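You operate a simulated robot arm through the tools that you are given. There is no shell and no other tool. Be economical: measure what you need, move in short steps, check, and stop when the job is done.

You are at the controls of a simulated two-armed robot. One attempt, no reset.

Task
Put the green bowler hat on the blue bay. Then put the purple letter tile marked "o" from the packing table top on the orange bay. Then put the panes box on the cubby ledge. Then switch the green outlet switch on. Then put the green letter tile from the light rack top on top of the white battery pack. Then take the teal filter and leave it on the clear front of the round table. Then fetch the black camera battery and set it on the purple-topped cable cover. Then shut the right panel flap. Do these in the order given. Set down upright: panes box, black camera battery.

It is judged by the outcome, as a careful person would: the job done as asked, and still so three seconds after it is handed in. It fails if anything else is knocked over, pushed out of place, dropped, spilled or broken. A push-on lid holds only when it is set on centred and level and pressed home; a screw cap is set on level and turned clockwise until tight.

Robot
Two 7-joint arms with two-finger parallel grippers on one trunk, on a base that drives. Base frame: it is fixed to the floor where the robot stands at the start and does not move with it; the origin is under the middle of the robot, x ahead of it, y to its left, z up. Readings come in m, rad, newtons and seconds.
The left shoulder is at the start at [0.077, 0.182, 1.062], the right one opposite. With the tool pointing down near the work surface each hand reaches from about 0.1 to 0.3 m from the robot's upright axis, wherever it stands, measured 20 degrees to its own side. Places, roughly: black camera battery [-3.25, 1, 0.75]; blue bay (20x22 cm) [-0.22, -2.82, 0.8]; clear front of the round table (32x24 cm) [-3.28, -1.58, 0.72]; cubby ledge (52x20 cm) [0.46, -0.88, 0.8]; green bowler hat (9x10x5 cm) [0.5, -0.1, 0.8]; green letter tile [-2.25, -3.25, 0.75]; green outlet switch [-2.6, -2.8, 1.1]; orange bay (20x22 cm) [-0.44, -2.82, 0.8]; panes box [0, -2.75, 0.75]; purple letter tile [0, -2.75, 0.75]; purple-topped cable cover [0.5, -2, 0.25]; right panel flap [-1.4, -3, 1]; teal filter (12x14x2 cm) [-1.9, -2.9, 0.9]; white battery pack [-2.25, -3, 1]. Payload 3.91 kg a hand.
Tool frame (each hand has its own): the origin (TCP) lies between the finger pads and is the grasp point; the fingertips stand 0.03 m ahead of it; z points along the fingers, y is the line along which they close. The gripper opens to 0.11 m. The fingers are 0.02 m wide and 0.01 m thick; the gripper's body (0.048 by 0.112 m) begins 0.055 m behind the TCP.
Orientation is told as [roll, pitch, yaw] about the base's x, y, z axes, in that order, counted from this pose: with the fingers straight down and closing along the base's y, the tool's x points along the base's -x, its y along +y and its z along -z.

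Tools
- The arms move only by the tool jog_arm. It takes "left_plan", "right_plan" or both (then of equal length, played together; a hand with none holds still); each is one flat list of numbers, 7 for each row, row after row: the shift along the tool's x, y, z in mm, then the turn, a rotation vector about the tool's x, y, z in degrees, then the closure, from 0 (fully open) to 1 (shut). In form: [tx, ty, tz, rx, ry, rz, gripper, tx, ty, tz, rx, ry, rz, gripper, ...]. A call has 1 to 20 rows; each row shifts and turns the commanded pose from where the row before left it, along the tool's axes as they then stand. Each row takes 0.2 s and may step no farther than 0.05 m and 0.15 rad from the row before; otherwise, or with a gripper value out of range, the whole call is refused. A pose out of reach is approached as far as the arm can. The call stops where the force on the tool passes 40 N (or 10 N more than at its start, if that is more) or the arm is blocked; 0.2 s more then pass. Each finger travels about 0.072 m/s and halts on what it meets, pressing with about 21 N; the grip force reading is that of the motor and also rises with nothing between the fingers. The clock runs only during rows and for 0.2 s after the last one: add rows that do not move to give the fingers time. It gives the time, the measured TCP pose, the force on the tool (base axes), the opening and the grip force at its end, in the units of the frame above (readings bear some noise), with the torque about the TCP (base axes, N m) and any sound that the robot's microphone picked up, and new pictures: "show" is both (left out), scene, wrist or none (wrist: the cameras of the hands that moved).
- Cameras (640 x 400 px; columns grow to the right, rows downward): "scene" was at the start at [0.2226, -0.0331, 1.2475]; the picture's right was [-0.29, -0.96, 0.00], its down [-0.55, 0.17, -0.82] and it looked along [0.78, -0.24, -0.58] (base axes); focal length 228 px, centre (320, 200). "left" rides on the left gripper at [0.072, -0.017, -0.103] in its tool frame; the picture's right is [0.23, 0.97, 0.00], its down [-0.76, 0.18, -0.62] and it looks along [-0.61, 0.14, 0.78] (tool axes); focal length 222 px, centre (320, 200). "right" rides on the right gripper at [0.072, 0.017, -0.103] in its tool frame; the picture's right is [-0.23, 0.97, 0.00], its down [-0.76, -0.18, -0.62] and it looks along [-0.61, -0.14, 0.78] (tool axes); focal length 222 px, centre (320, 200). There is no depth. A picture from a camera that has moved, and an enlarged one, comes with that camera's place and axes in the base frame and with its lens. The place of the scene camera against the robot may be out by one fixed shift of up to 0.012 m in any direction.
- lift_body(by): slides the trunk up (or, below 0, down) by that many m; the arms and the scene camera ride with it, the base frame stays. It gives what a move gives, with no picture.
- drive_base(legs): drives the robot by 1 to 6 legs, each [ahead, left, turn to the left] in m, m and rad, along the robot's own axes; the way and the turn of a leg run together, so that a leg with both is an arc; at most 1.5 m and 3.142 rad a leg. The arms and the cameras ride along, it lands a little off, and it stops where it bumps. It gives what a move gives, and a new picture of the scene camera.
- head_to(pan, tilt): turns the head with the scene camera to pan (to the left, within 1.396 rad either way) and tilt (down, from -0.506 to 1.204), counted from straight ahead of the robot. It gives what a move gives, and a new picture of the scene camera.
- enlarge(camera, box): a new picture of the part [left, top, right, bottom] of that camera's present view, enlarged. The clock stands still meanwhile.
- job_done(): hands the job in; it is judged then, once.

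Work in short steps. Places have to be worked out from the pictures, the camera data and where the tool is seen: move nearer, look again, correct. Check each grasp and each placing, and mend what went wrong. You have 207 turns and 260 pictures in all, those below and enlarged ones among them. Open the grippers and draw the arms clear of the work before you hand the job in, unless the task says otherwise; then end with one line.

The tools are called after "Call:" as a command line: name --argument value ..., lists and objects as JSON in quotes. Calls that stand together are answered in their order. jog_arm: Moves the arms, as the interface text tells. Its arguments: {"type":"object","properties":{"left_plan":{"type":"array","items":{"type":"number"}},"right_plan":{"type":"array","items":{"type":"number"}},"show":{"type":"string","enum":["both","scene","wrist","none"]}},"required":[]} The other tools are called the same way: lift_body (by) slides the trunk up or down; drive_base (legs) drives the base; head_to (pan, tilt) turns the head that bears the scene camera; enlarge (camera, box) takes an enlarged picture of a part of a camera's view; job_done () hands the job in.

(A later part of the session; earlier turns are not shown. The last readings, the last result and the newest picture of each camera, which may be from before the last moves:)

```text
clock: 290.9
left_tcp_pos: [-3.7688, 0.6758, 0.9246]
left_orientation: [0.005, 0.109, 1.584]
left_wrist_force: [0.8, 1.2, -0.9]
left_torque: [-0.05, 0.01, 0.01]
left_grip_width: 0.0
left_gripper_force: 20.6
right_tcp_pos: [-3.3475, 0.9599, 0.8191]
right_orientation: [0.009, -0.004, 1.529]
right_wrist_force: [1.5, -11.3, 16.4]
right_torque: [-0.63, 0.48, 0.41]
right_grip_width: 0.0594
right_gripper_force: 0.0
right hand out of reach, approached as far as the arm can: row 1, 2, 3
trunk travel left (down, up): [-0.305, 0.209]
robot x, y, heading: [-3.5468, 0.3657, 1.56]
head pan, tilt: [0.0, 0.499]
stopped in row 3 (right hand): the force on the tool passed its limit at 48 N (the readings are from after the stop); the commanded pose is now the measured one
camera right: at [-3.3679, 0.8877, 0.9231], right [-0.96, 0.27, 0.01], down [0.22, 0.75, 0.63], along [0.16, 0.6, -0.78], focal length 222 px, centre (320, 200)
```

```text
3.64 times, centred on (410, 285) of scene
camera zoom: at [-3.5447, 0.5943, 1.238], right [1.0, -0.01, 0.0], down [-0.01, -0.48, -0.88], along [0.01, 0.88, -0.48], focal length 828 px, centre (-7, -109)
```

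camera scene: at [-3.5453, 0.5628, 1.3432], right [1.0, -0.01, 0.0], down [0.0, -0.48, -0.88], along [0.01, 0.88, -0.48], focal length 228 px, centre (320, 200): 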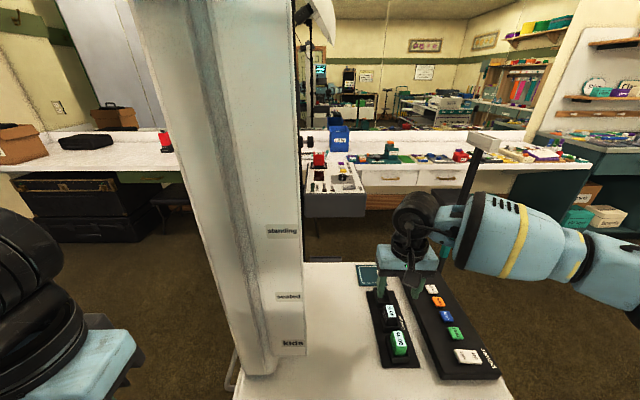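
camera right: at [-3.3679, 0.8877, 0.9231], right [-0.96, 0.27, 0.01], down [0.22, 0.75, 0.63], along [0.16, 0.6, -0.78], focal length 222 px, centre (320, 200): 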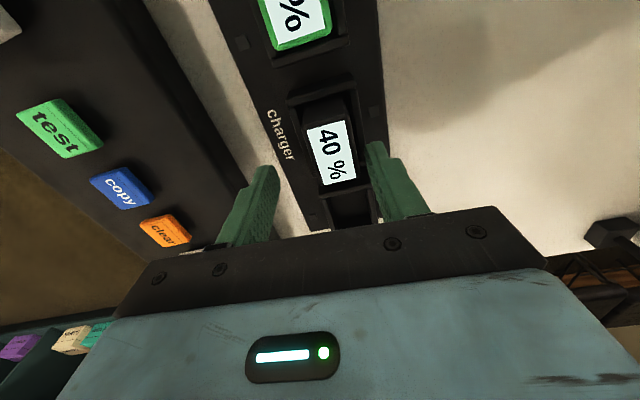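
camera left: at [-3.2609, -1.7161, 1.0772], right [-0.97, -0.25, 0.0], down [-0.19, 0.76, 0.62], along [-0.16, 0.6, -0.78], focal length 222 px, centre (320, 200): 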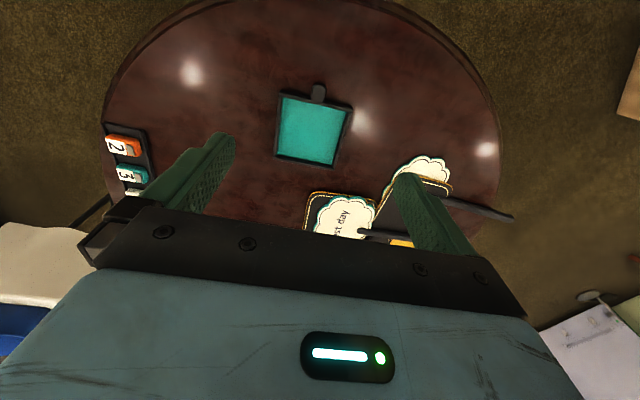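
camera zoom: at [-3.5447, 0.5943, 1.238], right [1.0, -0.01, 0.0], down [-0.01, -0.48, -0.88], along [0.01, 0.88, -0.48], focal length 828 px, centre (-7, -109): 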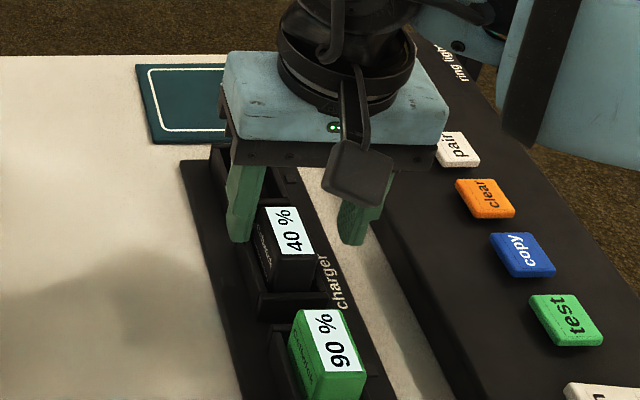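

The finger touched the slot wall. Re-triangulated: battery top ≈[-3.360,0.945,0.806], walls ≈0.789. I raise, recentre, and grip just above the walls.

Call:
jog_arm --right_plan '[0, 0, -12, 0.5, 0, 0, 0.45, 8, 6, 0, 0, 0, 0, 0.45, 8, 6, 0, 0, 0, 0, 0.45, 0, 0, 0, 0, 0, 0, 0.45]' --show "wrist"

```text
clock: 291.9
left_tcp_pos: [-3.7671, 0.6758, 0.9231]
left_orientation: [0.007, 0.11, 1.583]
left_wrist_force: [0.1, 0.3, 0.6]
left_torque: [0.01, 0.03, 0.0]
left_grip_width: 0.0
left_gripper_force: 21.3
right_tcp_pos: [-3.3607, 0.9455, 0.8301]
right_orientation: [0.0, -0.005, 1.528]
right_wrist_force: [-0.6, 0.0, -1.0]
right_torque: [-0.04, -0.04, 0.01]
right_grip_width: 0.0608
right_gripper_force: 0.0
trunk travel left (down, up): [-0.305, 0.209]
robot x, y, heading: [-3.5452, 0.37, 1.56]
head pan, tilt: [0.0, 0.499]
camera right: at [-3.3814, 0.8732, 0.9327], right [-0.96, 0.27, 0.0], down [0.21, 0.75, 0.63], along [0.17, 0.6, -0.78], focal length 222 px, centre (320, 200)
```

right: 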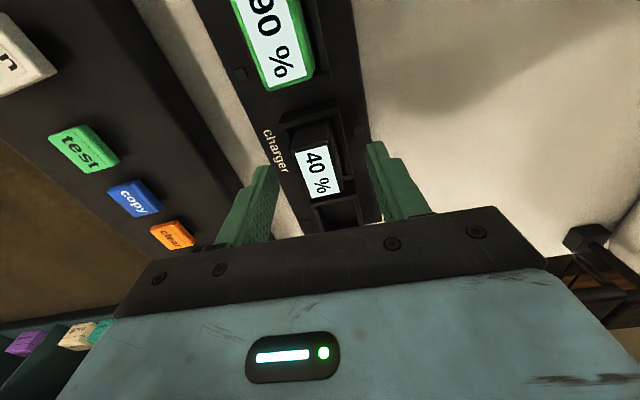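

Centred. I lower 7 mm and close.

Call:
jog_arm --right_plan '[0, 0, 7, 0, 0, 0, 0.45, 0, 0, 0, 0, 0, 0, 1, 0, 0, 0, 0, 0, 0, 1, 0, 0, 0, 0, 0, 0, 1]' --show "wrist"

```text
clock: 292.9
left_tcp_pos: [-3.7683, 0.6748, 0.9234]
left_orientation: [0.003, 0.11, 1.583]
left_wrist_force: [-0.2, -0.1, -0.3]
left_torque: [0.0, -0.01, 0.01]
left_grip_width: 0.0001
left_gripper_force: 20.6
right_tcp_pos: [-3.3599, 0.945, 0.8229]
right_orientation: [0.0, -0.006, 1.526]
right_wrist_force: [-0.5, 0.0, 0.6]
right_torque: [-0.04, -0.03, -0.02]
right_grip_width: 0.024
right_gripper_force: 20.8
trunk travel left (down, up): [-0.305, 0.209]
robot x, y, heading: [-3.5439, 0.3688, 1.56]
head pan, tilt: [0.0, 0.499]
camera right: at [-3.3816, 0.8729, 0.9264], right [-0.96, 0.27, 0.0], down [0.21, 0.75, 0.63], along [0.17, 0.6, -0.78], focal length 222 px, centre (320, 200)
```

right: 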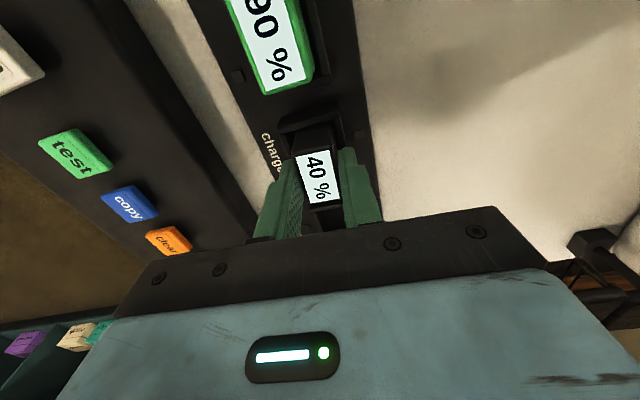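

Gripped at 24 mm. I lift it slowly out of the slot.

Call:
jog_arm --right_plan '[0, 0, -8, 0, 0, 0, 1, 0, 0, -12, 0, 0, 0, 1, 0, 0, -20, 0, 0, 0, 1, 0, 0, -30, 0, 0, 0, 1]'

```text
clock: 293.9
left_tcp_pos: [-3.7678, 0.6759, 0.9237]
left_orientation: [0.002, 0.109, 1.584]
left_wrist_force: [-0.2, 0.3, -0.3]
left_torque: [0.01, -0.01, 0.03]
left_grip_width: 0.0
left_gripper_force: 21.2
right_tcp_pos: [-3.36, 0.9449, 0.8902]
right_orientation: [0.0, -0.005, 1.528]
right_wrist_force: [0.1, -0.8, -1.5]
right_torque: [0.01, -0.02, -0.01]
right_grip_width: 0.0245
right_gripper_force: 21.7
trunk travel left (down, up): [-0.305, 0.209]
robot x, y, heading: [-3.5453, 0.3654, 1.561]
head pan, tilt: [0.0, 0.499]
camera scene: at [-3.5448, 0.5953, 1.2377], right [1.0, -0.01, 0.0], down [-0.01, -0.48, -0.88], along [0.01, 0.88, -0.48], focal length 228 px, centre (320, 200)
camera right: at [-3.3813, 0.873, 0.9938], right [-0.96, 0.27, 0.0], down [0.21, 0.75, 0.63], along [0.17, 0.6, -0.78], focal length 222 px, centre (320, 200)
```

scene: 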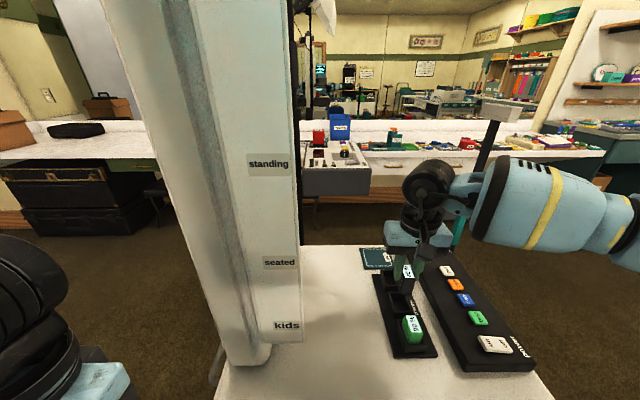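
right: 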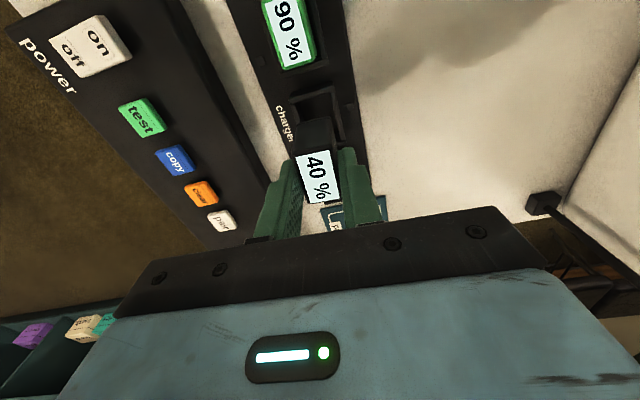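

The battery is out. I retract and raise, then drive back by the same known route.

Call:
jog_arm --right_plan '[35, 0, -40, 0, 0, 0, 1, 40, 0, -20, 0, 0, 0, 1, 40, 0, 0, 0, 0, 0, 1, 40, 0, 0, 0, 0, 0, 1, 30, 0, 0, 0, 0, 0, 1]' --show "none"

Call:
lift_body --by 0.12

Call:
drive_base --legs '[[-0.27, 0, 0], [-0.05, 0.98, 0], [0, 0, -1.56], [0, -1.36, 0], [0.36, -0.36, 0], [0, -0.5, 0]]'

```text
refused: row 1 steps farther than a row can; nothing moved
```

```text
clock: 295.4
left_tcp_pos: [-3.7683, 0.6775, 1.0415]
left_orientation: [0.004, 0.111, 1.583]
left_wrist_force: [-0.3, 0.7, 0.2]
left_torque: [0.02, -0.01, -0.01]
left_grip_width: 0.0
left_gripper_force: 20.8
right_tcp_pos: [-3.3598, 0.9412, 1.0897]
right_orientation: [0.005, -0.155, 1.527]
right_wrist_force: [-0.2, 0.8, -1.6]
right_torque: [0.01, -0.02, -0.01]
right_grip_width: 0.0245
right_gripper_force: 21.3
trunk travel left (down, up): [-0.425, 0.089]
robot x, y, heading: [-3.5445, 0.3713, 1.554]
head pan, tilt: [0.0, 0.499]
```

```text
clock: 327.1
left_tcp_pos: [-3.9097, -1.6626, 1.0429]
left_orientation: [0.006, 0.113, -0.006]
left_wrist_force: [0.2, 0.2, 0.8]
left_torque: [0.0, 0.01, -0.01]
left_grip_width: 0.0001
left_gripper_force: 21.5
right_tcp_pos: [-3.6497, -2.0753, 1.0901]
right_orientation: [0.007, -0.155, -0.064]
right_wrist_force: [0.8, -0.2, -0.5]
right_torque: [0.01, 0.02, -0.01]
right_grip_width: 0.0244
right_gripper_force: 21.1
trunk travel left (down, up): [-0.425, 0.089]
robot x, y, heading: [-4.2201, -1.8766, -0.025]
head pan, tilt: [0.0, 0.499]
stopped in leg 6: the robot was blocked; the commanded pose is now the measured one
camera scene: at [-4.0284, -1.8917, 1.3668], right [-0.03, -1.0, 0.0], down [-0.48, 0.01, -0.88], along [0.88, -0.02, -0.48], focal length 228 px, centre (320, 200)
```

scene: 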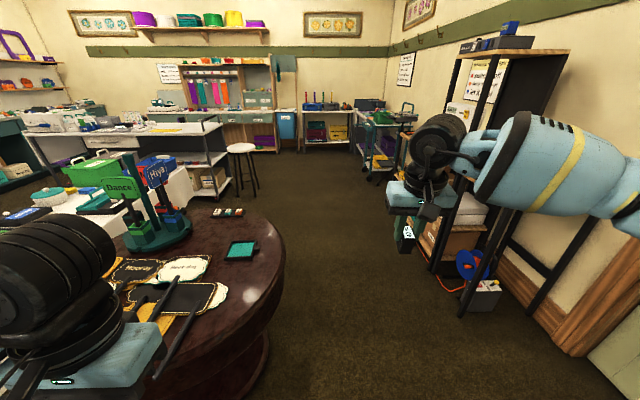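

I touched the crate with the flank again. I retract the right hand and steer forward and right to clear the table.

Call:
jog_arm --right_plan '[35, 0, 0, 0, 4.4, 0, 1, 40, 0, 0, 0, 4.4, 0, 1, 40, 0, 0, 0, 0, 0, 1, 40, 0, 0, 0, 0, 0, 1]' --show "wrist"

Call:
drive_base --legs '[[0.12, 0, 0.02], [0.22, -0.3, 0], [0.6, 0, 0], [0.9, 0.2, 0], [1.3, 0, 0], [0.7, 0, 0]]'

```text
clock: 328.1
left_tcp_pos: [-3.9106, -1.6628, 1.0434]
left_orientation: [0.004, 0.11, -0.006]
left_wrist_force: [-0.6, 0.6, 0.5]
left_torque: [-0.03, -0.05, 0.01]
left_grip_width: 0.0
left_gripper_force: 20.5
right_tcp_pos: [-3.8077, -2.0641, 1.0813]
right_orientation: [0.006, -0.003, -0.061]
right_wrist_force: [0.3, -0.1, -0.4]
right_torque: [0.02, -0.02, 0.02]
right_grip_width: 0.0241
right_gripper_force: 21.2
trunk travel left (down, up): [-0.425, 0.089]
robot x, y, heading: [-4.2198, -1.8747, -0.027]
head pan, tilt: [0.0, 0.499]
camera right: at [-3.8793, -2.0438, 1.1855], right [0.29, 0.96, 0.01], down [0.75, -0.23, 0.62], along [0.6, -0.17, -0.78], focal length 222 px, centre (320, 200)
```

right: 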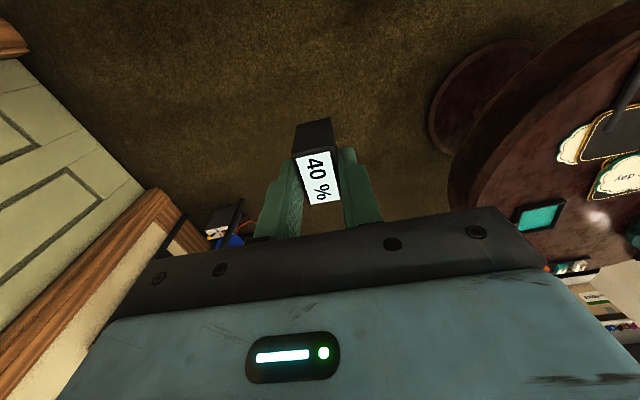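

```text
clock: 348.8
left_tcp_pos: [-0.1478, -1.668, 1.0423]
left_orientation: [0.003, 0.111, 0.076]
left_wrist_force: [0.1, -0.1, 0.9]
left_torque: [0.02, -0.02, 0.01]
left_grip_width: 0.0001
left_gripper_force: 21.5
right_tcp_pos: [-0.012, -2.062, 1.0815]
right_orientation: [0.005, -0.003, 0.018]
right_wrist_force: [0.1, 0.3, -1.3]
right_torque: [-0.01, 0.01, 0.0]
right_grip_width: 0.0244
right_gripper_force: 21.3
trunk travel left (down, up): [-0.425, 0.089]
robot x, y, heading: [-0.4418, -1.912, 0.051]
head pan, tilt: [0.0, 0.499]
camera scene: at [-0.248, -1.9065, 1.367], right [0.05, -1.0, 0.0], down [-0.48, -0.03, -0.88], along [0.88, 0.05, -0.48], focal length 228 px, centre (320, 200)
```

scene: 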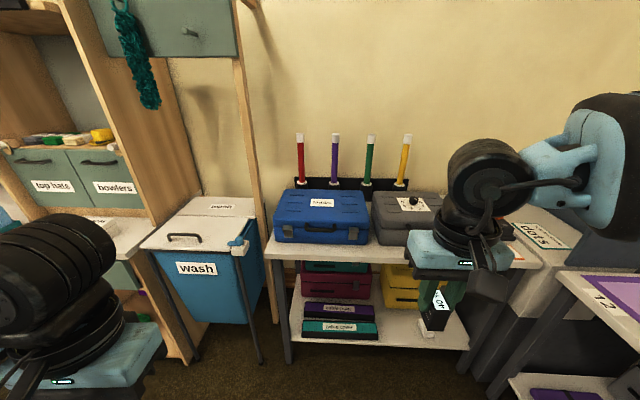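

I'm before the case table. On its lower shelf lie purple and teal flat items; I enlarge.

Call:
enlarge --camera "scene" --box '[270, 240, 480, 370]'

```text
3.05 times, centred on (375, 305) of scene
camera zoom: at [-0.248, -1.9065, 1.367], right [0.05, -1.0, 0.0], down [-0.48, -0.03, -0.88], along [0.88, 0.05, -0.48], focal length 694 px, centre (152, -120)
```

zoom: 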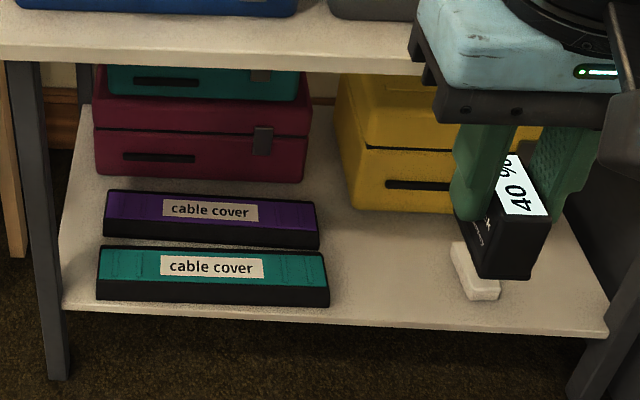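

The purple cover's top is at ≈[0.555,-1.967,0.27], 14 cm inside the table's edge, so the hand must come in tilted. I'll first set the battery upright on the open cubby ledge and regrip it with a tilted hand. Driving to the ledge.

Call:
drive_base --legs '[[0, 0, -0.05], [0, 1.24, 0], [0.4, 0, 0]]'

```text
clock: 362.5
left_tcp_pos: [0.2575, -0.4279, 1.0422]
left_orientation: [0.005, 0.111, 0.039]
left_wrist_force: [-0.3, -0.3, -0.9]
left_torque: [-0.01, -0.01, -0.01]
left_grip_width: 0.0
left_gripper_force: 21.3
right_tcp_pos: [0.3792, -0.8258, 1.0822]
right_orientation: [0.005, -0.005, -0.017]
right_wrist_force: [-0.6, 0.0, -0.6]
right_torque: [0.02, -0.02, 0.01]
right_grip_width: 0.0243
right_gripper_force: 21.2
trunk travel left (down, up): [-0.425, 0.089]
robot x, y, heading: [-0.0427, -0.6608, 0.019]
head pan, tilt: [0.0, 0.499]
camera scene: at [0.1482, -0.6625, 1.3669], right [0.02, -1.0, 0.0], down [-0.48, -0.01, -0.88], along [0.88, 0.01, -0.48], focal length 228 px, centre (320, 200)
```

scene: 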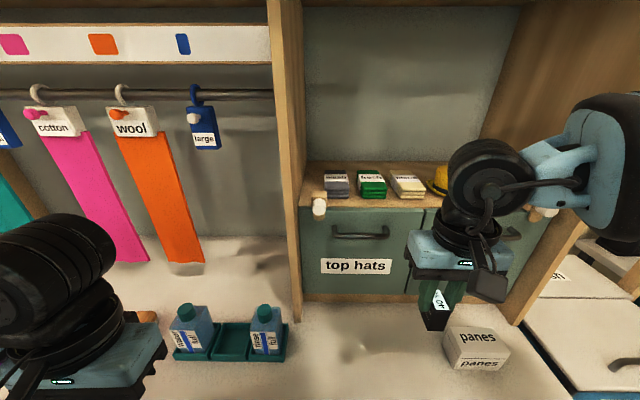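

I shift 4 cm forward and lower the battery toward the ledge.

Call:
jog_arm --right_plan '[-40, 8, 0, 0, 0, 0, 1, 0, 0, 45, 0, 0, 0, 1, 0, 0, 45, 0, 0, 0, 1, 0, 0, 45, 0, 0, 0, 1, 0, 0, 45, 0, 0, 0, 1, 0, 0, 15, 0, 0, 0, 1]'

```text
clock: 363.9
left_tcp_pos: [0.2573, -0.4272, 1.0426]
left_orientation: [0.007, 0.109, 0.039]
left_wrist_force: [0.4, -0.2, -0.1]
left_torque: [0.02, 0.03, 0.01]
left_grip_width: 0.0
left_gripper_force: 20.9
right_tcp_pos: [0.4205, -0.8199, 0.8852]
right_orientation: [0.006, -0.002, -0.016]
right_wrist_force: [0.2, 0.1, -0.7]
right_torque: [0.01, -0.03, -0.03]
right_grip_width: 0.0244
right_gripper_force: 20.8
trunk travel left (down, up): [-0.425, 0.089]
robot x, y, heading: [-0.043, -0.66, 0.014]
head pan, tilt: [0.0, 0.499]
camera scene: at [0.1479, -0.6624, 1.367], right [0.02, -1.0, 0.0], down [-0.48, -0.01, -0.88], along [0.88, 0.01, -0.48], focal length 228 px, centre (320, 200)
camera right: at [0.3473, -0.8039, 0.9893], right [0.24, 0.97, 0.01], down [0.76, -0.19, 0.62], along [0.61, -0.15, -0.78], focal length 222 px, centre (320, 200)
```

scene: 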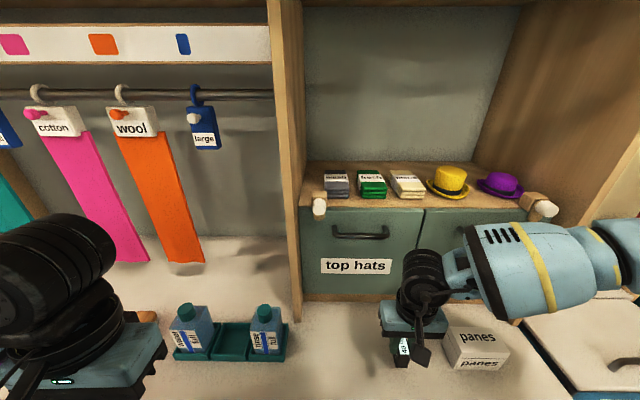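
right: 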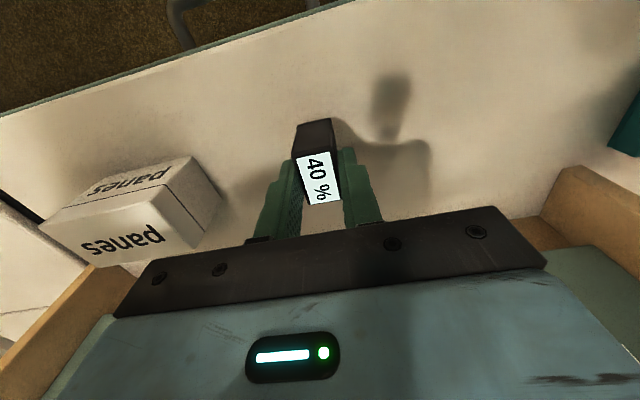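

Call:
jog_arm --right_plan '[0, 0, 8, 0, 0, 0, 1, 0, 0, 4, 0, 0, 0, 1, 0, 0, 3, 0, 0, 0, 1, 0, 0, 0, 0, 0, 0, 1]' --show "none"

```text
clock: 364.9
left_tcp_pos: [0.2574, -0.4278, 1.0427]
left_orientation: [0.006, 0.109, 0.04]
left_wrist_force: [0.3, 0.2, 0.3]
left_torque: [-0.03, -0.01, 0.02]
left_grip_width: 0.0
left_gripper_force: 20.6
right_tcp_pos: [0.4205, -0.819, 0.872]
right_orientation: [0.005, -0.003, -0.015]
right_wrist_force: [0.0, 0.3, -0.8]
right_torque: [0.01, 0.0, 0.02]
right_grip_width: 0.0241
right_gripper_force: 20.6
trunk travel left (down, up): [-0.425, 0.089]
robot x, y, heading: [-0.0422, -0.66, 0.02]
head pan, tilt: [0.0, 0.499]
```

Call:
jog_arm --right_plan '[0, 0, 3, 0, 0, 0, 1, 0, 0, 3, 0, 0, 0, 1, 0, 0, 2, 0, 0, 0, 1, 0, 0, 0, 0, 0, 0, 1]' --show "none"

```text
clock: 365.9
left_tcp_pos: [0.2567, -0.4286, 1.0433]
left_orientation: [0.005, 0.109, 0.038]
left_wrist_force: [-0.6, 0.3, 0.6]
left_torque: [0.03, 0.0, 0.0]
left_grip_width: 0.0002
left_gripper_force: 21.5
right_tcp_pos: [0.4196, -0.8189, 0.8634]
right_orientation: [0.004, -0.002, -0.017]
right_wrist_force: [0.6, 0.5, -1.3]
right_torque: [-0.02, -0.02, 0.02]
right_grip_width: 0.0242
right_gripper_force: 21.4
trunk travel left (down, up): [-0.425, 0.089]
robot x, y, heading: [-0.0432, -0.6607, 0.018]
head pan, tilt: [0.0, 0.499]
```

Call:
jog_arm --right_plan '[0, 0, 3, 0, 0, 0, 1, 0, 0, 3, 0, 0, 0, 1, 0, 0, 3, 0, 0, 0, 1, 0, 0, 0, 0, 0, 0, 1]' --show "none"

```text
clock: 366.9
left_tcp_pos: [0.2568, -0.4286, 1.0441]
left_orientation: [0.005, 0.111, 0.037]
left_wrist_force: [0.4, 0.0, -0.6]
left_torque: [-0.02, -0.01, -0.01]
left_grip_width: 0.0
left_gripper_force: 21.0
right_tcp_pos: [0.4202, -0.8185, 0.8548]
right_orientation: [0.004, -0.004, -0.017]
right_wrist_force: [0.1, -0.1, 2.0]
right_torque: [-0.06, 0.01, -0.02]
right_grip_width: 0.0241
right_gripper_force: 20.8
trunk travel left (down, up): [-0.425, 0.089]
robot x, y, heading: [-0.0421, -0.658, 0.019]
head pan, tilt: [0.0, 0.499]
```

The battery now just touches the ledge. I open the fingers, and turn the hand 45° forward around it with fingers straddling.

Call:
jog_arm --right_plan '[0, 0, 1, 0, 0, 0, 1, 0, 0, 0, 0, 0, 0, 0.7, 0, 0, 0, 0, 0, 0, 0.45, 0, 0, 0, 0, 0, 0, 0.45, 0, 0, 0, 0, -7.5, 0, 0.45, 0, 0, 0, 0, -7.5, 0, 0.45, 0, 0, 0, 0, -7.5, 0, 0.45, 0, 0, 0, 0, -7.5, 0, 0.45, 0, 0, 0, 0, -7.5, 0, 0.45, 0, 0, 0, 0, -7.5, 0, 0.45]'

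```text
clock: 369.1
left_tcp_pos: [0.2562, -0.4281, 1.0443]
left_orientation: [0.007, 0.111, 0.037]
left_wrist_force: [-0.5, 1.1, 0.7]
left_torque: [0.01, 0.02, -0.01]
left_grip_width: 0.0004
left_gripper_force: 20.7
right_tcp_pos: [0.4204, -0.818, 0.8555]
right_orientation: [0.011, -0.791, -0.025]
right_wrist_force: [-0.1, -0.7, 0.3]
right_torque: [0.0, 0.01, 0.01]
right_grip_width: 0.0605
right_gripper_force: 0.2
trunk travel left (down, up): [-0.425, 0.089]
robot x, y, heading: [-0.045, -0.6578, 0.015]
head pan, tilt: [0.0, 0.499]
camera scene: at [0.1479, -0.6627, 1.367], right [0.02, -1.0, 0.0], down [-0.48, -0.01, -0.88], along [0.88, 0.01, -0.48], focal length 228 px, centre (320, 200)
camera right: at [0.2954, -0.7995, 0.8757], right [0.18, 0.97, 0.17], down [0.09, -0.19, 0.98], along [0.98, -0.16, -0.12], focal length 222 px, centre (320, 200)
```

scene: 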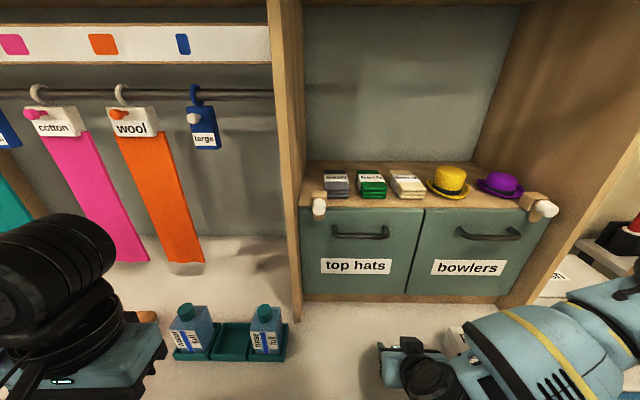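
right: 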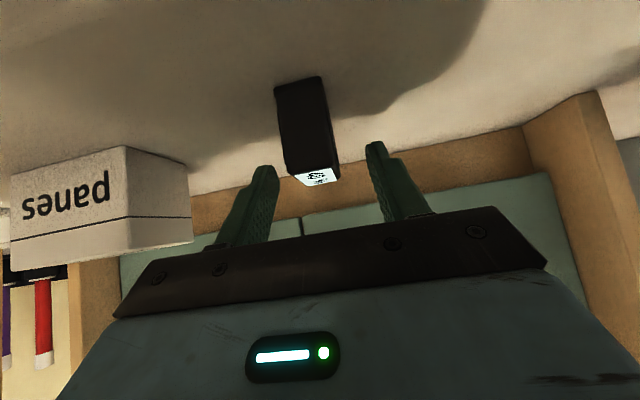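

The battery stands upright. I move the tilted hand onto it and close.

Call:
jog_arm --right_plan '[9, 0, 3, 0, 0, 0, 0.45, 8, 0, 3, 0, 0, 0, 0.45, 0, 0, 0, 0, 0, 0, 1, 0, 0, 0, 0, 0, 0, 1, 0, 0, 0, 0, 0, 0, 1]' --show "wrist"

```text
clock: 370.3
left_tcp_pos: [0.2575, -0.428, 1.0429]
left_orientation: [0.005, 0.11, 0.039]
left_wrist_force: [0.4, -0.3, 0.1]
left_torque: [0.02, -0.05, 0.01]
left_grip_width: 0.0
left_gripper_force: 21.3
right_tcp_pos: [0.4113, -0.8177, 0.8376]
right_orientation: [0.009, -0.788, -0.022]
right_wrist_force: [0.7, 0.2, 1.0]
right_torque: [-0.01, -0.01, 0.03]
right_grip_width: 0.0248
right_gripper_force: 20.6
trunk travel left (down, up): [-0.425, 0.089]
robot x, y, heading: [-0.0491, -0.6579, 0.018]
head pan, tilt: [0.0, 0.499]
camera right: at [0.2873, -0.7985, 0.8601], right [0.18, 0.97, 0.17], down [0.09, -0.18, 0.98], along [0.98, -0.16, -0.12], focal length 222 px, centre (320, 200)
```

right: 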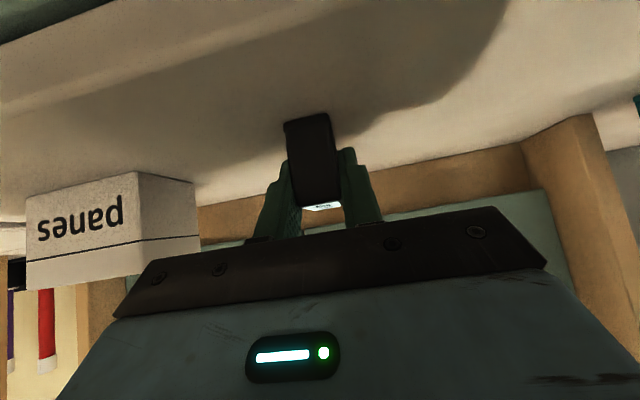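

Gripped with the tilted hand. I lift, back off, and drive back to the case table.

Call:
jog_arm --right_plan '[-28, 0, -28, 0, 0, 0, 1, -28, 0, -28, 0, 0, 0, 1, 0, 0, 0, 0, 0, 0, 1]' --show "none"

Call:
drive_base --legs '[[-0.3, 0, 0], [0, -1.17, -0.018]]'

Call:
lift_body --by -0.4

Call:
head_to --pan -0.2 --tilt 0.4

```text
clock: 371.1
left_tcp_pos: [0.2573, -0.4293, 1.0428]
left_orientation: [0.006, 0.11, 0.037]
left_wrist_force: [0.2, 1.2, 0.7]
left_torque: [0.01, -0.01, -0.01]
left_grip_width: 0.0
left_gripper_force: 21.3
right_tcp_pos: [0.4102, -0.819, 0.9181]
right_orientation: [0.01, -0.788, -0.021]
right_wrist_force: [0.3, 0.0, -0.8]
right_torque: [-0.02, 0.02, 0.0]
right_grip_width: 0.0245
right_gripper_force: 20.8
trunk travel left (down, up): [-0.425, 0.089]
robot x, y, heading: [-0.0435, -0.6583, 0.017]
head pan, tilt: [0.0, 0.499]
```

```text
clock: 383.6
left_tcp_pos: [-0.022, -1.6501, 1.0441]
left_orientation: [0.005, 0.11, 0.008]
left_wrist_force: [-0.1, -0.2, -0.4]
left_torque: [0.02, 0.02, 0.03]
left_grip_width: 0.0
left_gripper_force: 21.0
right_tcp_pos: [0.1175, -2.0441, 0.9179]
right_orientation: [0.009, -0.788, -0.051]
right_wrist_force: [1.1, 0.2, -1.3]
right_torque: [-0.02, 0.04, 0.01]
right_grip_width: 0.0245
right_gripper_force: 20.9
trunk travel left (down, up): [-0.425, 0.089]
robot x, y, heading: [-0.3319, -1.8662, -0.015]
head pan, tilt: [0.0, 0.499]
camera scene: at [-0.1396, -1.88, 1.367], right [-0.01, -1.0, 0.0], down [-0.48, 0.01, -0.88], along [0.88, -0.01, -0.48], focal length 228 px, centre (320, 200)
```

scene: 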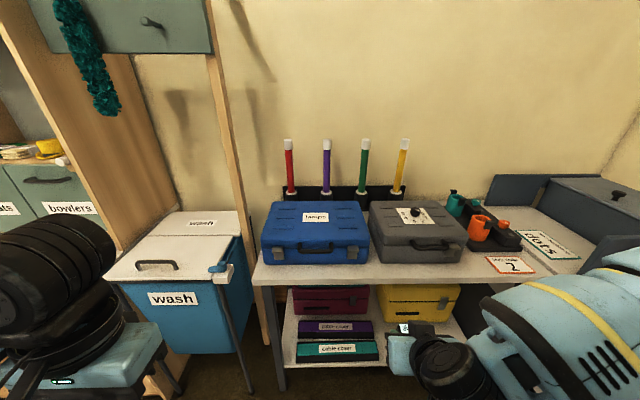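

```text
clock: 387.4
left_tcp_pos: [0.0119, -1.6495, 0.5852]
left_orientation: [0.01, 0.369, 0.01]
left_wrist_force: [-0.9, -0.2, 0.3]
left_torque: [0.01, 0.04, 0.0]
left_grip_width: 0.0002
left_gripper_force: 20.7
right_tcp_pos: [0.1275, -2.0429, 0.4645]
right_orientation: [0.002, -0.644, -0.048]
right_wrist_force: [0.4, 0.6, -1.1]
right_torque: [-0.05, 0.0, -0.04]
right_grip_width: 0.0242
right_gripper_force: 20.8
trunk travel left (down, up): [-0.025, 0.489]
robot x, y, heading: [-0.332, -1.8682, -0.014]
head pan, tilt: [0.0, 0.499]
```

```text
clock: 388.1
left_tcp_pos: [0.0123, -1.6496, 0.5849]
left_orientation: [0.01, 0.37, 0.011]
left_wrist_force: [0.0, -0.5, -0.2]
left_torque: [-0.04, 0.0, 0.0]
left_grip_width: 0.0003
left_gripper_force: 20.5
right_tcp_pos: [0.1282, -2.0445, 0.4634]
right_orientation: [0.002, -0.644, -0.049]
right_wrist_force: [-0.1, -0.3, -0.9]
right_torque: [0.01, -0.04, 0.01]
right_grip_width: 0.0245
right_gripper_force: 20.9
trunk travel left (down, up): [-0.025, 0.489]
robot x, y, heading: [-0.3325, -1.8723, -0.018]
head pan, tilt: [-0.201, 0.4]
camera scene: at [0.0013, -1.9003, 0.9419], right [-0.21, -0.98, 0.0], down [-0.38, 0.08, -0.92], along [0.9, -0.2, -0.39], focal length 228 px, centre (320, 200)
```

scene: 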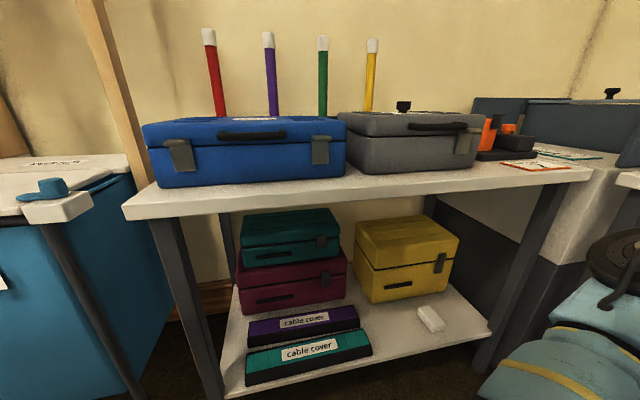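

The purple cover is confirmed at [0.552,-1.967,0.27]; table underside ≈0.73. I restore the right hand's 45° pitch so the battery is upright, and raise/level the left hand.

Call:
jog_arm --left_plan '[0, 0, -40, 0, -7, 0, 1, 0, 0, -40, 0, -7, 0, 1, 0, 0, -40, 0, -7, 0, 1, 0, 0, -40, 0, 0, 0, 1]' --right_plan '[0, 0, 0, 0, -4.2, 0, 1, 0, 0, 0, 0, -4.1, 0, 1, 0, 0, 0, 0, 0, 0, 1, 0, 0, 0, 0, 0, 0, 1]' --show "none"

Call:
drive_base --legs '[[0, 0.075, 0.018], [0.28, 0, 0]]'

```text
clock: 389.1
left_tcp_pos: [0.0383, -1.65, 0.738]
left_orientation: [0.011, 0.002, 0.007]
left_wrist_force: [0.5, -0.5, 0.7]
left_torque: [0.01, -0.01, -0.03]
left_grip_width: 0.0
left_gripper_force: 20.8
right_tcp_pos: [0.1307, -2.0436, 0.4613]
right_orientation: [0.001, -0.754, -0.049]
right_wrist_force: [-0.6, -0.1, -0.3]
right_torque: [-0.01, 0.0, -0.01]
right_grip_width: 0.0246
right_gripper_force: 21.4
right hand out of reach, approached as far as the arm can: row 2
trunk travel left (down, up): [-0.025, 0.489]
robot x, y, heading: [-0.3323, -1.8715, -0.015]
head pan, tilt: [-0.201, 0.4]
```

```text
clock: 391.7
left_tcp_pos: [0.2501, -1.5636, 0.7374]
left_orientation: [0.01, 0.003, 0.021]
left_wrist_force: [0.3, 0.2, 0.3]
left_torque: [0.0, 0.03, 0.02]
left_grip_width: 0.0
left_gripper_force: 21.4
right_tcp_pos: [0.3356, -1.9609, 0.4499]
right_orientation: [-0.008, -0.715, -0.033]
right_wrist_force: [0.8, -0.3, -1.2]
right_torque: [-0.01, 0.0, 0.04]
right_grip_width: 0.0244
right_gripper_force: 20.8
trunk travel left (down, up): [-0.025, 0.489]
robot x, y, heading: [-0.1149, -1.7886, 0.004]
head pan, tilt: [-0.201, 0.4]
stopped in leg 2: the robot was blocked; the commanded pose is now the measured one
camera scene: at [0.2154, -1.8155, 0.9423], right [-0.2, -0.98, 0.0], down [-0.38, 0.08, -0.92], along [0.9, -0.18, -0.39], focal length 228 px, centre (320, 200)
```

scene: 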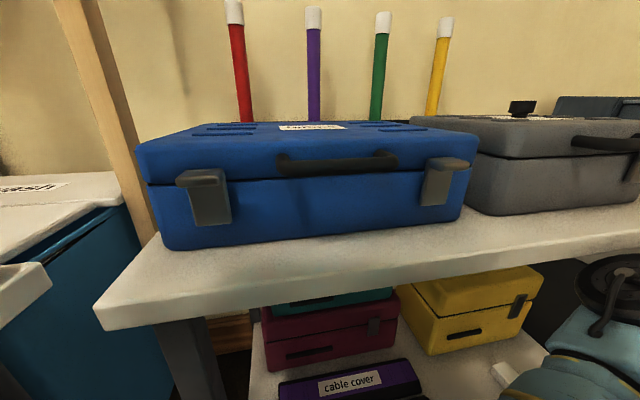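

Blocked at x=-0.115; perhaps the right forearm or trunk meets the table. I back off 4 cm and look at the right arm.

Call:
drive_base --legs '[[-0.05, 0, 0]]'

Call:
head_to --pan -0.6 --tilt 0.9

Call:
enlarge --camera "right" --box '[0, 0, 640, 400]'

```text
clock: 392.6
left_tcp_pos: [0.2015, -1.5648, 0.7374]
left_orientation: [0.009, 0.004, 0.021]
left_wrist_force: [0.6, 0.6, 1.2]
left_torque: [-0.03, 0.0, 0.03]
left_grip_width: 0.0
left_gripper_force: 21.1
right_tcp_pos: [0.2875, -1.9602, 0.4502]
right_orientation: [-0.007, -0.716, -0.031]
right_wrist_force: [-0.2, -0.4, -2.3]
right_torque: [0.0, 0.04, 0.03]
right_grip_width: 0.0244
right_gripper_force: 21.3
trunk travel left (down, up): [-0.025, 0.489]
robot x, y, heading: [-0.165, -1.7937, 0.007]
head pan, tilt: [-0.201, 0.4]
camera scene: at [0.1664, -1.8158, 0.9421], right [-0.2, -0.98, 0.0], down [-0.38, 0.08, -0.92], along [0.9, -0.18, -0.39], focal length 228 px, centre (320, 200)
```

scene: 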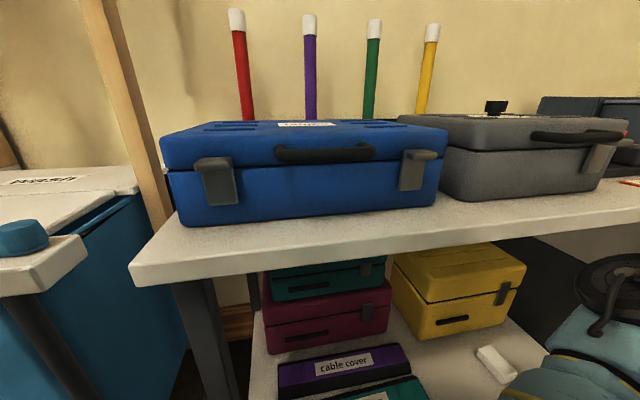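

```text
clock: 393.6
left_tcp_pos: [0.2015, -1.5652, 0.7365]
left_orientation: [0.01, 0.005, 0.02]
left_wrist_force: [0.5, 0.4, 0.1]
left_torque: [0.04, 0.03, 0.0]
left_grip_width: 0.0
left_gripper_force: 20.8
right_tcp_pos: [0.2871, -1.9601, 0.451]
right_orientation: [-0.007, -0.717, -0.03]
right_wrist_force: [0.9, -0.2, -0.6]
right_torque: [-0.01, -0.05, 0.01]
right_grip_width: 0.0245
right_gripper_force: 20.9
trunk travel left (down, up): [-0.025, 0.489]
robot x, y, heading: [-0.1655, -1.7903, 0.004]
head pan, tilt: [-0.6, 0.901]
camera scene: at [0.1382, -1.84, 0.899], right [-0.56, -0.83, 0.0], down [-0.65, 0.44, -0.62], along [0.51, -0.35, -0.78], focal length 228 px, centre (320, 200)
```

scene: 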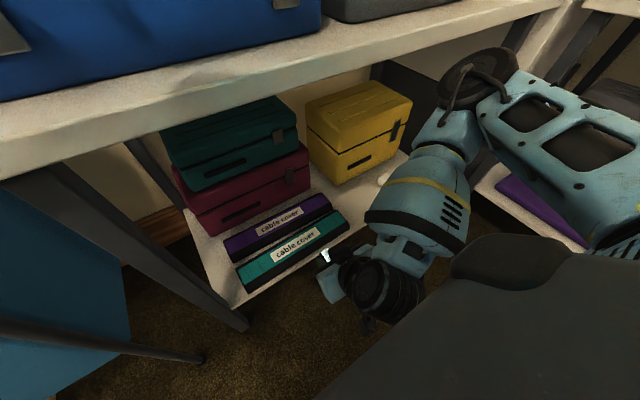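

```text
1.00 times, centred on (320, 200) of right (not enlarged: the box is as wide or as high as the picture)
camera zoom: at [0.1645, -1.9388, 0.4813], right [0.21, 0.97, 0.14], down [0.16, -0.18, 0.97], along [0.97, -0.18, -0.19], focal length 222 px, centre (320, 200)
```

zoom: 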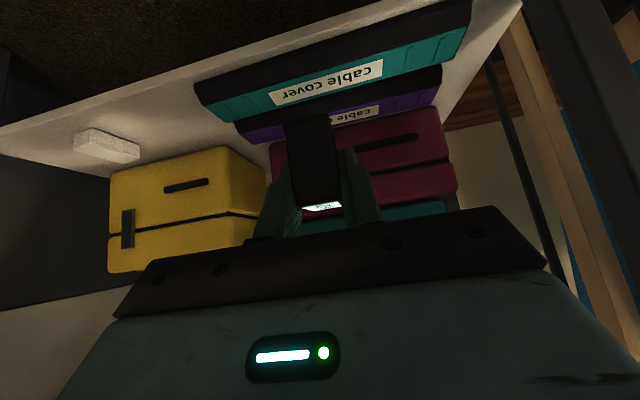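

The elbow swings forward and met the table edge. Standing farther back will straighten the arm; I back up 13 cm and extend the hand forward.

Call:
drive_base --legs '[[-0.14, 0, 0]]'

Call:
jog_arm --right_plan '[-31.7, 0, 27.6, 0, -0.7, 0, 1, -31.7, 0, 27.6, 0, -0.7, 0, 1, -31.7, 0, 27.6, 0, -0.7, 0, 1, -31.7, 0, 27.6, 0, -0.7, 0, 1, -31.7, 0, 27.6, 0, -0.7, 0, 1]' --show "scene"

```text
clock: 394.9
left_tcp_pos: [0.0609, -1.5647, 0.7382]
left_orientation: [0.011, 0.006, 0.019]
left_wrist_force: [0.8, -0.3, 0.8]
left_torque: [-0.01, 0.0, 0.01]
left_grip_width: 0.0
left_gripper_force: 21.1
right_tcp_pos: [0.1468, -1.9619, 0.4516]
right_orientation: [-0.008, -0.718, -0.033]
right_wrist_force: [0.2, 0.0, -1.1]
right_torque: [0.0, 0.02, 0.01]
right_grip_width: 0.0246
right_gripper_force: 21.0
trunk travel left (down, up): [-0.025, 0.489]
robot x, y, heading: [-0.3081, -1.7936, 0.002]
head pan, tilt: [-0.6, 0.901]
camera scene: at [-0.002, -1.8403, 0.899], right [-0.56, -0.83, 0.0], down [-0.65, 0.44, -0.62], along [0.51, -0.35, -0.78], focal length 228 px, centre (320, 200)
```

scene: 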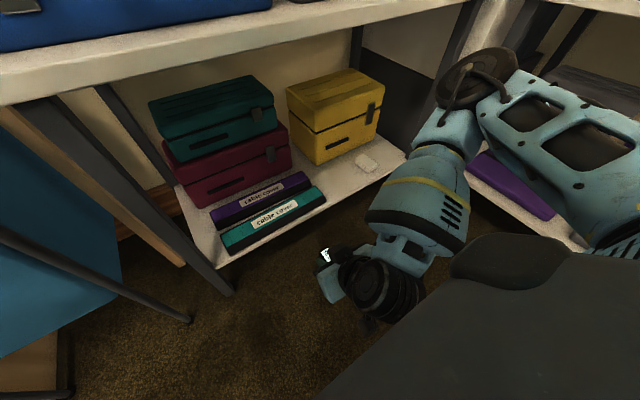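

```text
clock: 396.1
left_tcp_pos: [0.0617, -1.5655, 0.7366]
left_orientation: [0.011, 0.004, 0.022]
left_wrist_force: [0.4, 0.2, -0.4]
left_torque: [-0.01, 0.0, 0.01]
left_grip_width: 0.0
left_gripper_force: 21.4
right_tcp_pos: [0.357, -1.9701, 0.4561]
right_orientation: [-0.006, -0.779, -0.031]
right_wrist_force: [0.7, 0.3, -1.2]
right_torque: [0.02, -0.01, 0.01]
right_grip_width: 0.0247
right_gripper_force: 21.2
trunk travel left (down, up): [-0.025, 0.489]
robot x, y, heading: [-0.3051, -1.789, 0.0]
head pan, tilt: [-0.6, 0.901]
camera scene: at [-0.0017, -1.8404, 0.8989], right [-0.56, -0.83, 0.0], down [-0.65, 0.44, -0.62], along [0.51, -0.35, -0.78], focal length 228 px, centre (320, 200)
```

scene: 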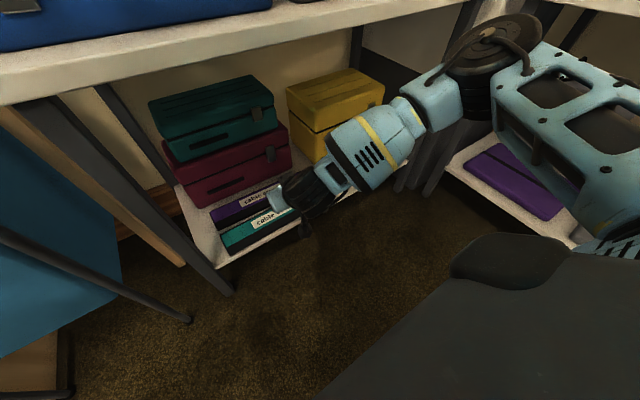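

Good reach. I advance further under the table, descending gradually.

Call:
jog_arm --right_plan '[-15.9, 0, 43.7, 0, 0, 0, 1, -15.9, 0, 43.7, 0, 0, 0, 1, -15.9, 0, 43.7, 0, 0, 0, 1]'

```text
clock: 396.9
left_tcp_pos: [0.0612, -1.5646, 0.7379]
left_orientation: [0.01, 0.007, 0.021]
left_wrist_force: [0.8, 0.7, 0.6]
left_torque: [-0.04, -0.01, 0.02]
left_grip_width: 0.0001
left_gripper_force: 21.1
right_tcp_pos: [0.4458, -1.9891, 0.4084]
right_orientation: [-0.009, -0.776, -0.031]
right_wrist_force: [0.8, -0.1, -1.1]
right_torque: [-0.01, -0.04, -0.01]
right_grip_width: 0.0245
right_gripper_force: 20.9
right hand out of reach, approached as far as the arm can: row 2, 3
trunk travel left (down, up): [-0.025, 0.489]
robot x, y, heading: [-0.3044, -1.7891, -0.004]
head pan, tilt: [-0.6, 0.901]
camera scene: at [-0.0018, -1.8404, 0.8989], right [-0.56, -0.83, 0.0], down [-0.65, 0.44, -0.62], along [0.51, -0.35, -0.78], focal length 228 px, centre (320, 200)
camera right: at [0.322, -1.9696, 0.4312], right [0.2, 0.97, 0.15], down [0.1, -0.17, 0.98], along [0.98, -0.18, -0.13], focal length 222 px, centre (320, 200)
```

scene: 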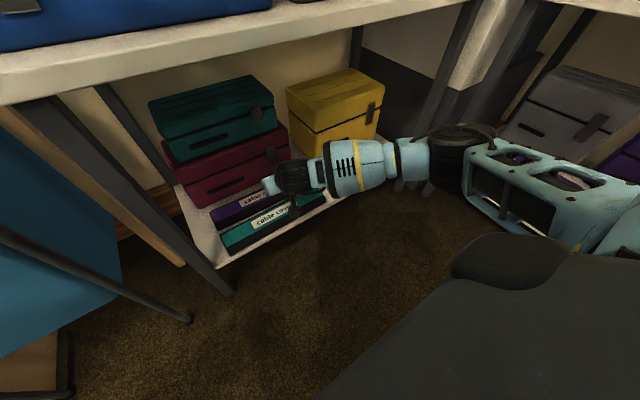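
right: 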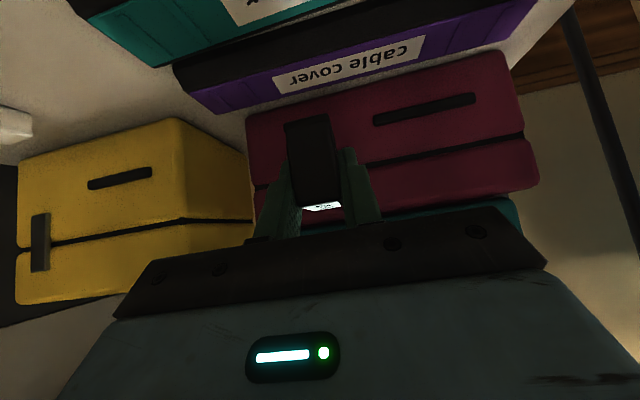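

Near the stretch limit; I drive 11 cm forward and 2 cm left with the arm extended.

Call:
drive_base --legs '[[0.11, 0.02, 0]]'

Call:
jog_arm --right_plan '[21, 0, 21.4, 0, 0, 0, 1, 21, 0, 21.4, 0, 0, 0, 1]' --show "wrist"

```text
clock: 398.1
left_tcp_pos: [0.1723, -1.5442, 0.737]
left_orientation: [0.01, 0.004, 0.021]
left_wrist_force: [0.2, -0.7, 0.7]
left_torque: [0.05, -0.01, 0.02]
left_grip_width: 0.0001
left_gripper_force: 21.4
right_tcp_pos: [0.5562, -1.9699, 0.408]
right_orientation: [-0.008, -0.777, -0.031]
right_wrist_force: [-0.4, -0.1, -1.5]
right_torque: [0.01, 0.03, -0.03]
right_grip_width: 0.0247
right_gripper_force: 21.4
trunk travel left (down, up): [-0.025, 0.489]
robot x, y, heading: [-0.1951, -1.7742, -0.001]
head pan, tilt: [-0.6, 0.901]
camera scene: at [0.1098, -1.8198, 0.8989], right [-0.56, -0.83, 0.0], down [-0.65, 0.44, -0.62], along [0.51, -0.35, -0.78], focal length 228 px, centre (320, 200)
```

scene: 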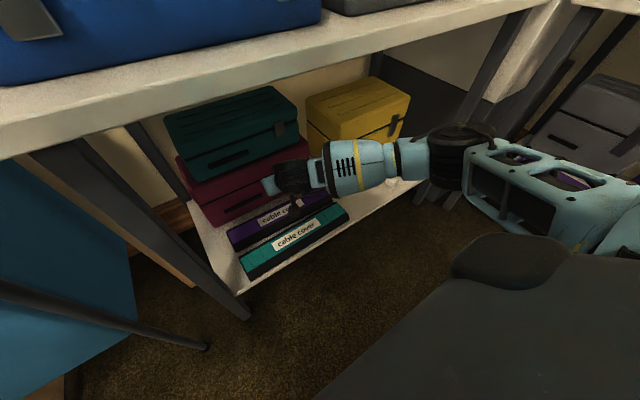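

```text
clock: 398.7
left_tcp_pos: [0.1738, -1.5447, 0.7377]
left_orientation: [0.01, 0.003, 0.022]
left_wrist_force: [0.8, 0.0, 0.6]
left_torque: [-0.03, 0.03, 0.01]
left_grip_width: 0.0
left_gripper_force: 21.5
right_tcp_pos: [0.5468, -1.9831, 0.3584]
right_orientation: [-0.007, -0.779, -0.032]
right_wrist_force: [0.3, 0.2, -0.9]
right_torque: [0.03, -0.01, 0.05]
right_grip_width: 0.0246
right_gripper_force: 20.8
right hand out of reach, approached as far as the arm can: row 1, 2
trunk travel left (down, up): [-0.025, 0.489]
robot x, y, heading: [-0.1951, -1.7712, 0.001]
head pan, tilt: [-0.6, 0.901]
camera right: at [0.4216, -1.9621, 0.3819], right [0.2, 0.97, 0.16], down [0.1, -0.18, 0.98], along [0.98, -0.18, -0.13], focal length 222 px, centre (320, 200)
```

right: 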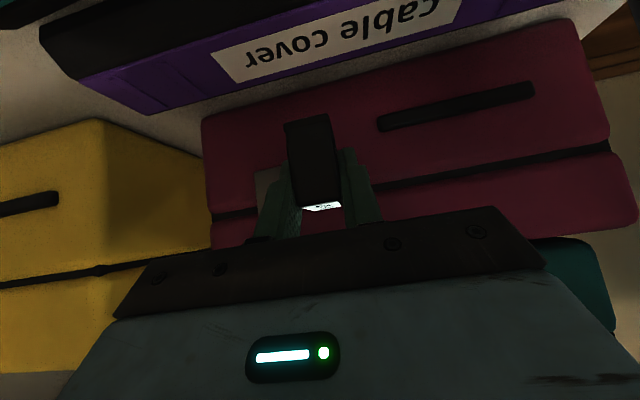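

Position over the cover is right (x≈0.547), but I need slack to go lower. I pull back 4 cm, drive 4 cm forward, then lower.

Call:
jog_arm --right_plan '[28.5, 0, -28, 0, 0, 0, 1]' --show "none"

Call:
drive_base --legs '[[0.045, 0.01, 0]]'

Call:
jog_arm --right_plan '[10.5, 0, 10.7, 0, 0, 0, 1, 10.5, 0, 10.7, 0, 0, 0, 1]' --show "wrist"

```text
clock: 399.1
left_tcp_pos: [0.1728, -1.5459, 0.7373]
left_orientation: [0.012, 0.003, 0.02]
left_wrist_force: [-1.0, 0.5, -0.8]
left_torque: [-0.03, 0.0, 0.02]
left_grip_width: 0.0
left_gripper_force: 21.4
right_tcp_pos: [0.5045, -1.9793, 0.3591]
right_orientation: [-0.008, -0.777, -0.033]
right_wrist_force: [-0.7, 0.2, -1.2]
right_torque: [0.01, -0.01, 0.01]
right_grip_width: 0.0248
right_gripper_force: 20.6
trunk travel left (down, up): [-0.025, 0.489]
robot x, y, heading: [-0.1975, -1.7686, 0.002]
head pan, tilt: [-0.6, 0.901]
```

```text
clock: 400.0
left_tcp_pos: [0.2181, -1.5359, 0.7376]
left_orientation: [0.01, 0.005, 0.019]
left_wrist_force: [-0.9, 0.1, 0.0]
left_torque: [-0.01, 0.0, -0.01]
left_grip_width: 0.0
left_gripper_force: 21.0
right_tcp_pos: [0.5482, -1.9708, 0.36]
right_orientation: [-0.009, -0.778, -0.031]
right_wrist_force: [-0.4, -0.4, -2.1]
right_torque: [0.0, 0.0, -0.01]
right_grip_width: 0.0246
right_gripper_force: 20.5
trunk travel left (down, up): [-0.025, 0.489]
robot x, y, heading: [-0.1504, -1.7588, 0.005]
head pan, tilt: [-0.6, 0.901]
camera scene: at [0.1551, -1.8102, 0.8989], right [-0.56, -0.83, 0.0], down [-0.65, 0.44, -0.62], along [0.51, -0.35, -0.78], focal length 228 px, centre (320, 200)
```

scene: 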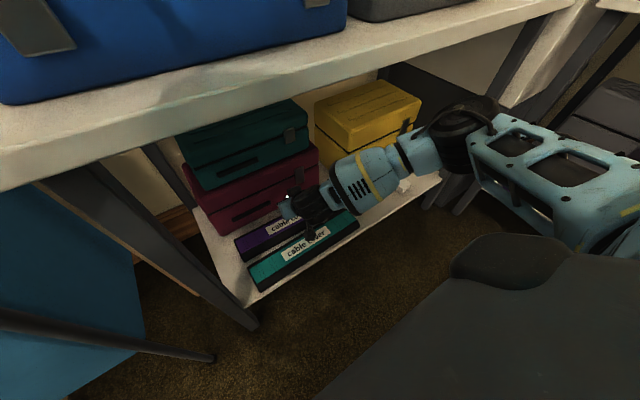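

```text
clock: 400.6
left_tcp_pos: [0.2175, -1.5356, 0.7367]
left_orientation: [0.01, 0.002, 0.019]
left_wrist_force: [-0.7, 1.0, -0.1]
left_torque: [0.03, 0.01, 0.0]
left_grip_width: 0.0
left_gripper_force: 21.6
right_tcp_pos: [0.5486, -1.9745, 0.329]
right_orientation: [-0.009, -0.773, -0.033]
right_wrist_force: [0.0, -0.4, -0.6]
right_torque: [-0.01, -0.01, 0.01]
right_grip_width: 0.0246
right_gripper_force: 21.3
right hand out of reach, approached as far as the arm can: row 2
trunk travel left (down, up): [-0.025, 0.489]
robot x, y, heading: [-0.1513, -1.7605, -0.001]
head pan, tilt: [-0.6, 0.901]
camera right: at [0.4247, -1.9516, 0.3528], right [0.2, 0.97, 0.15], down [0.1, -0.18, 0.98], along [0.97, -0.18, -0.13], focal length 222 px, centre (320, 200)
```

right: 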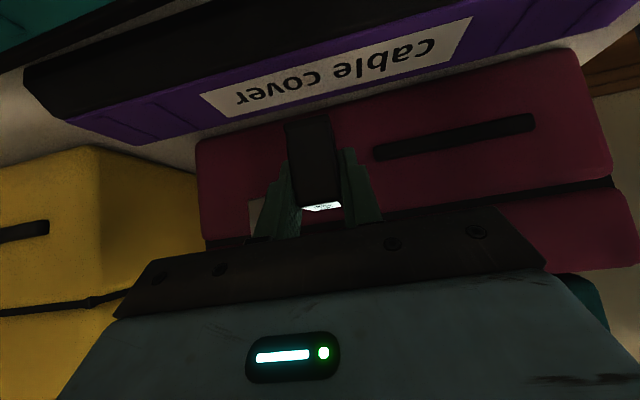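

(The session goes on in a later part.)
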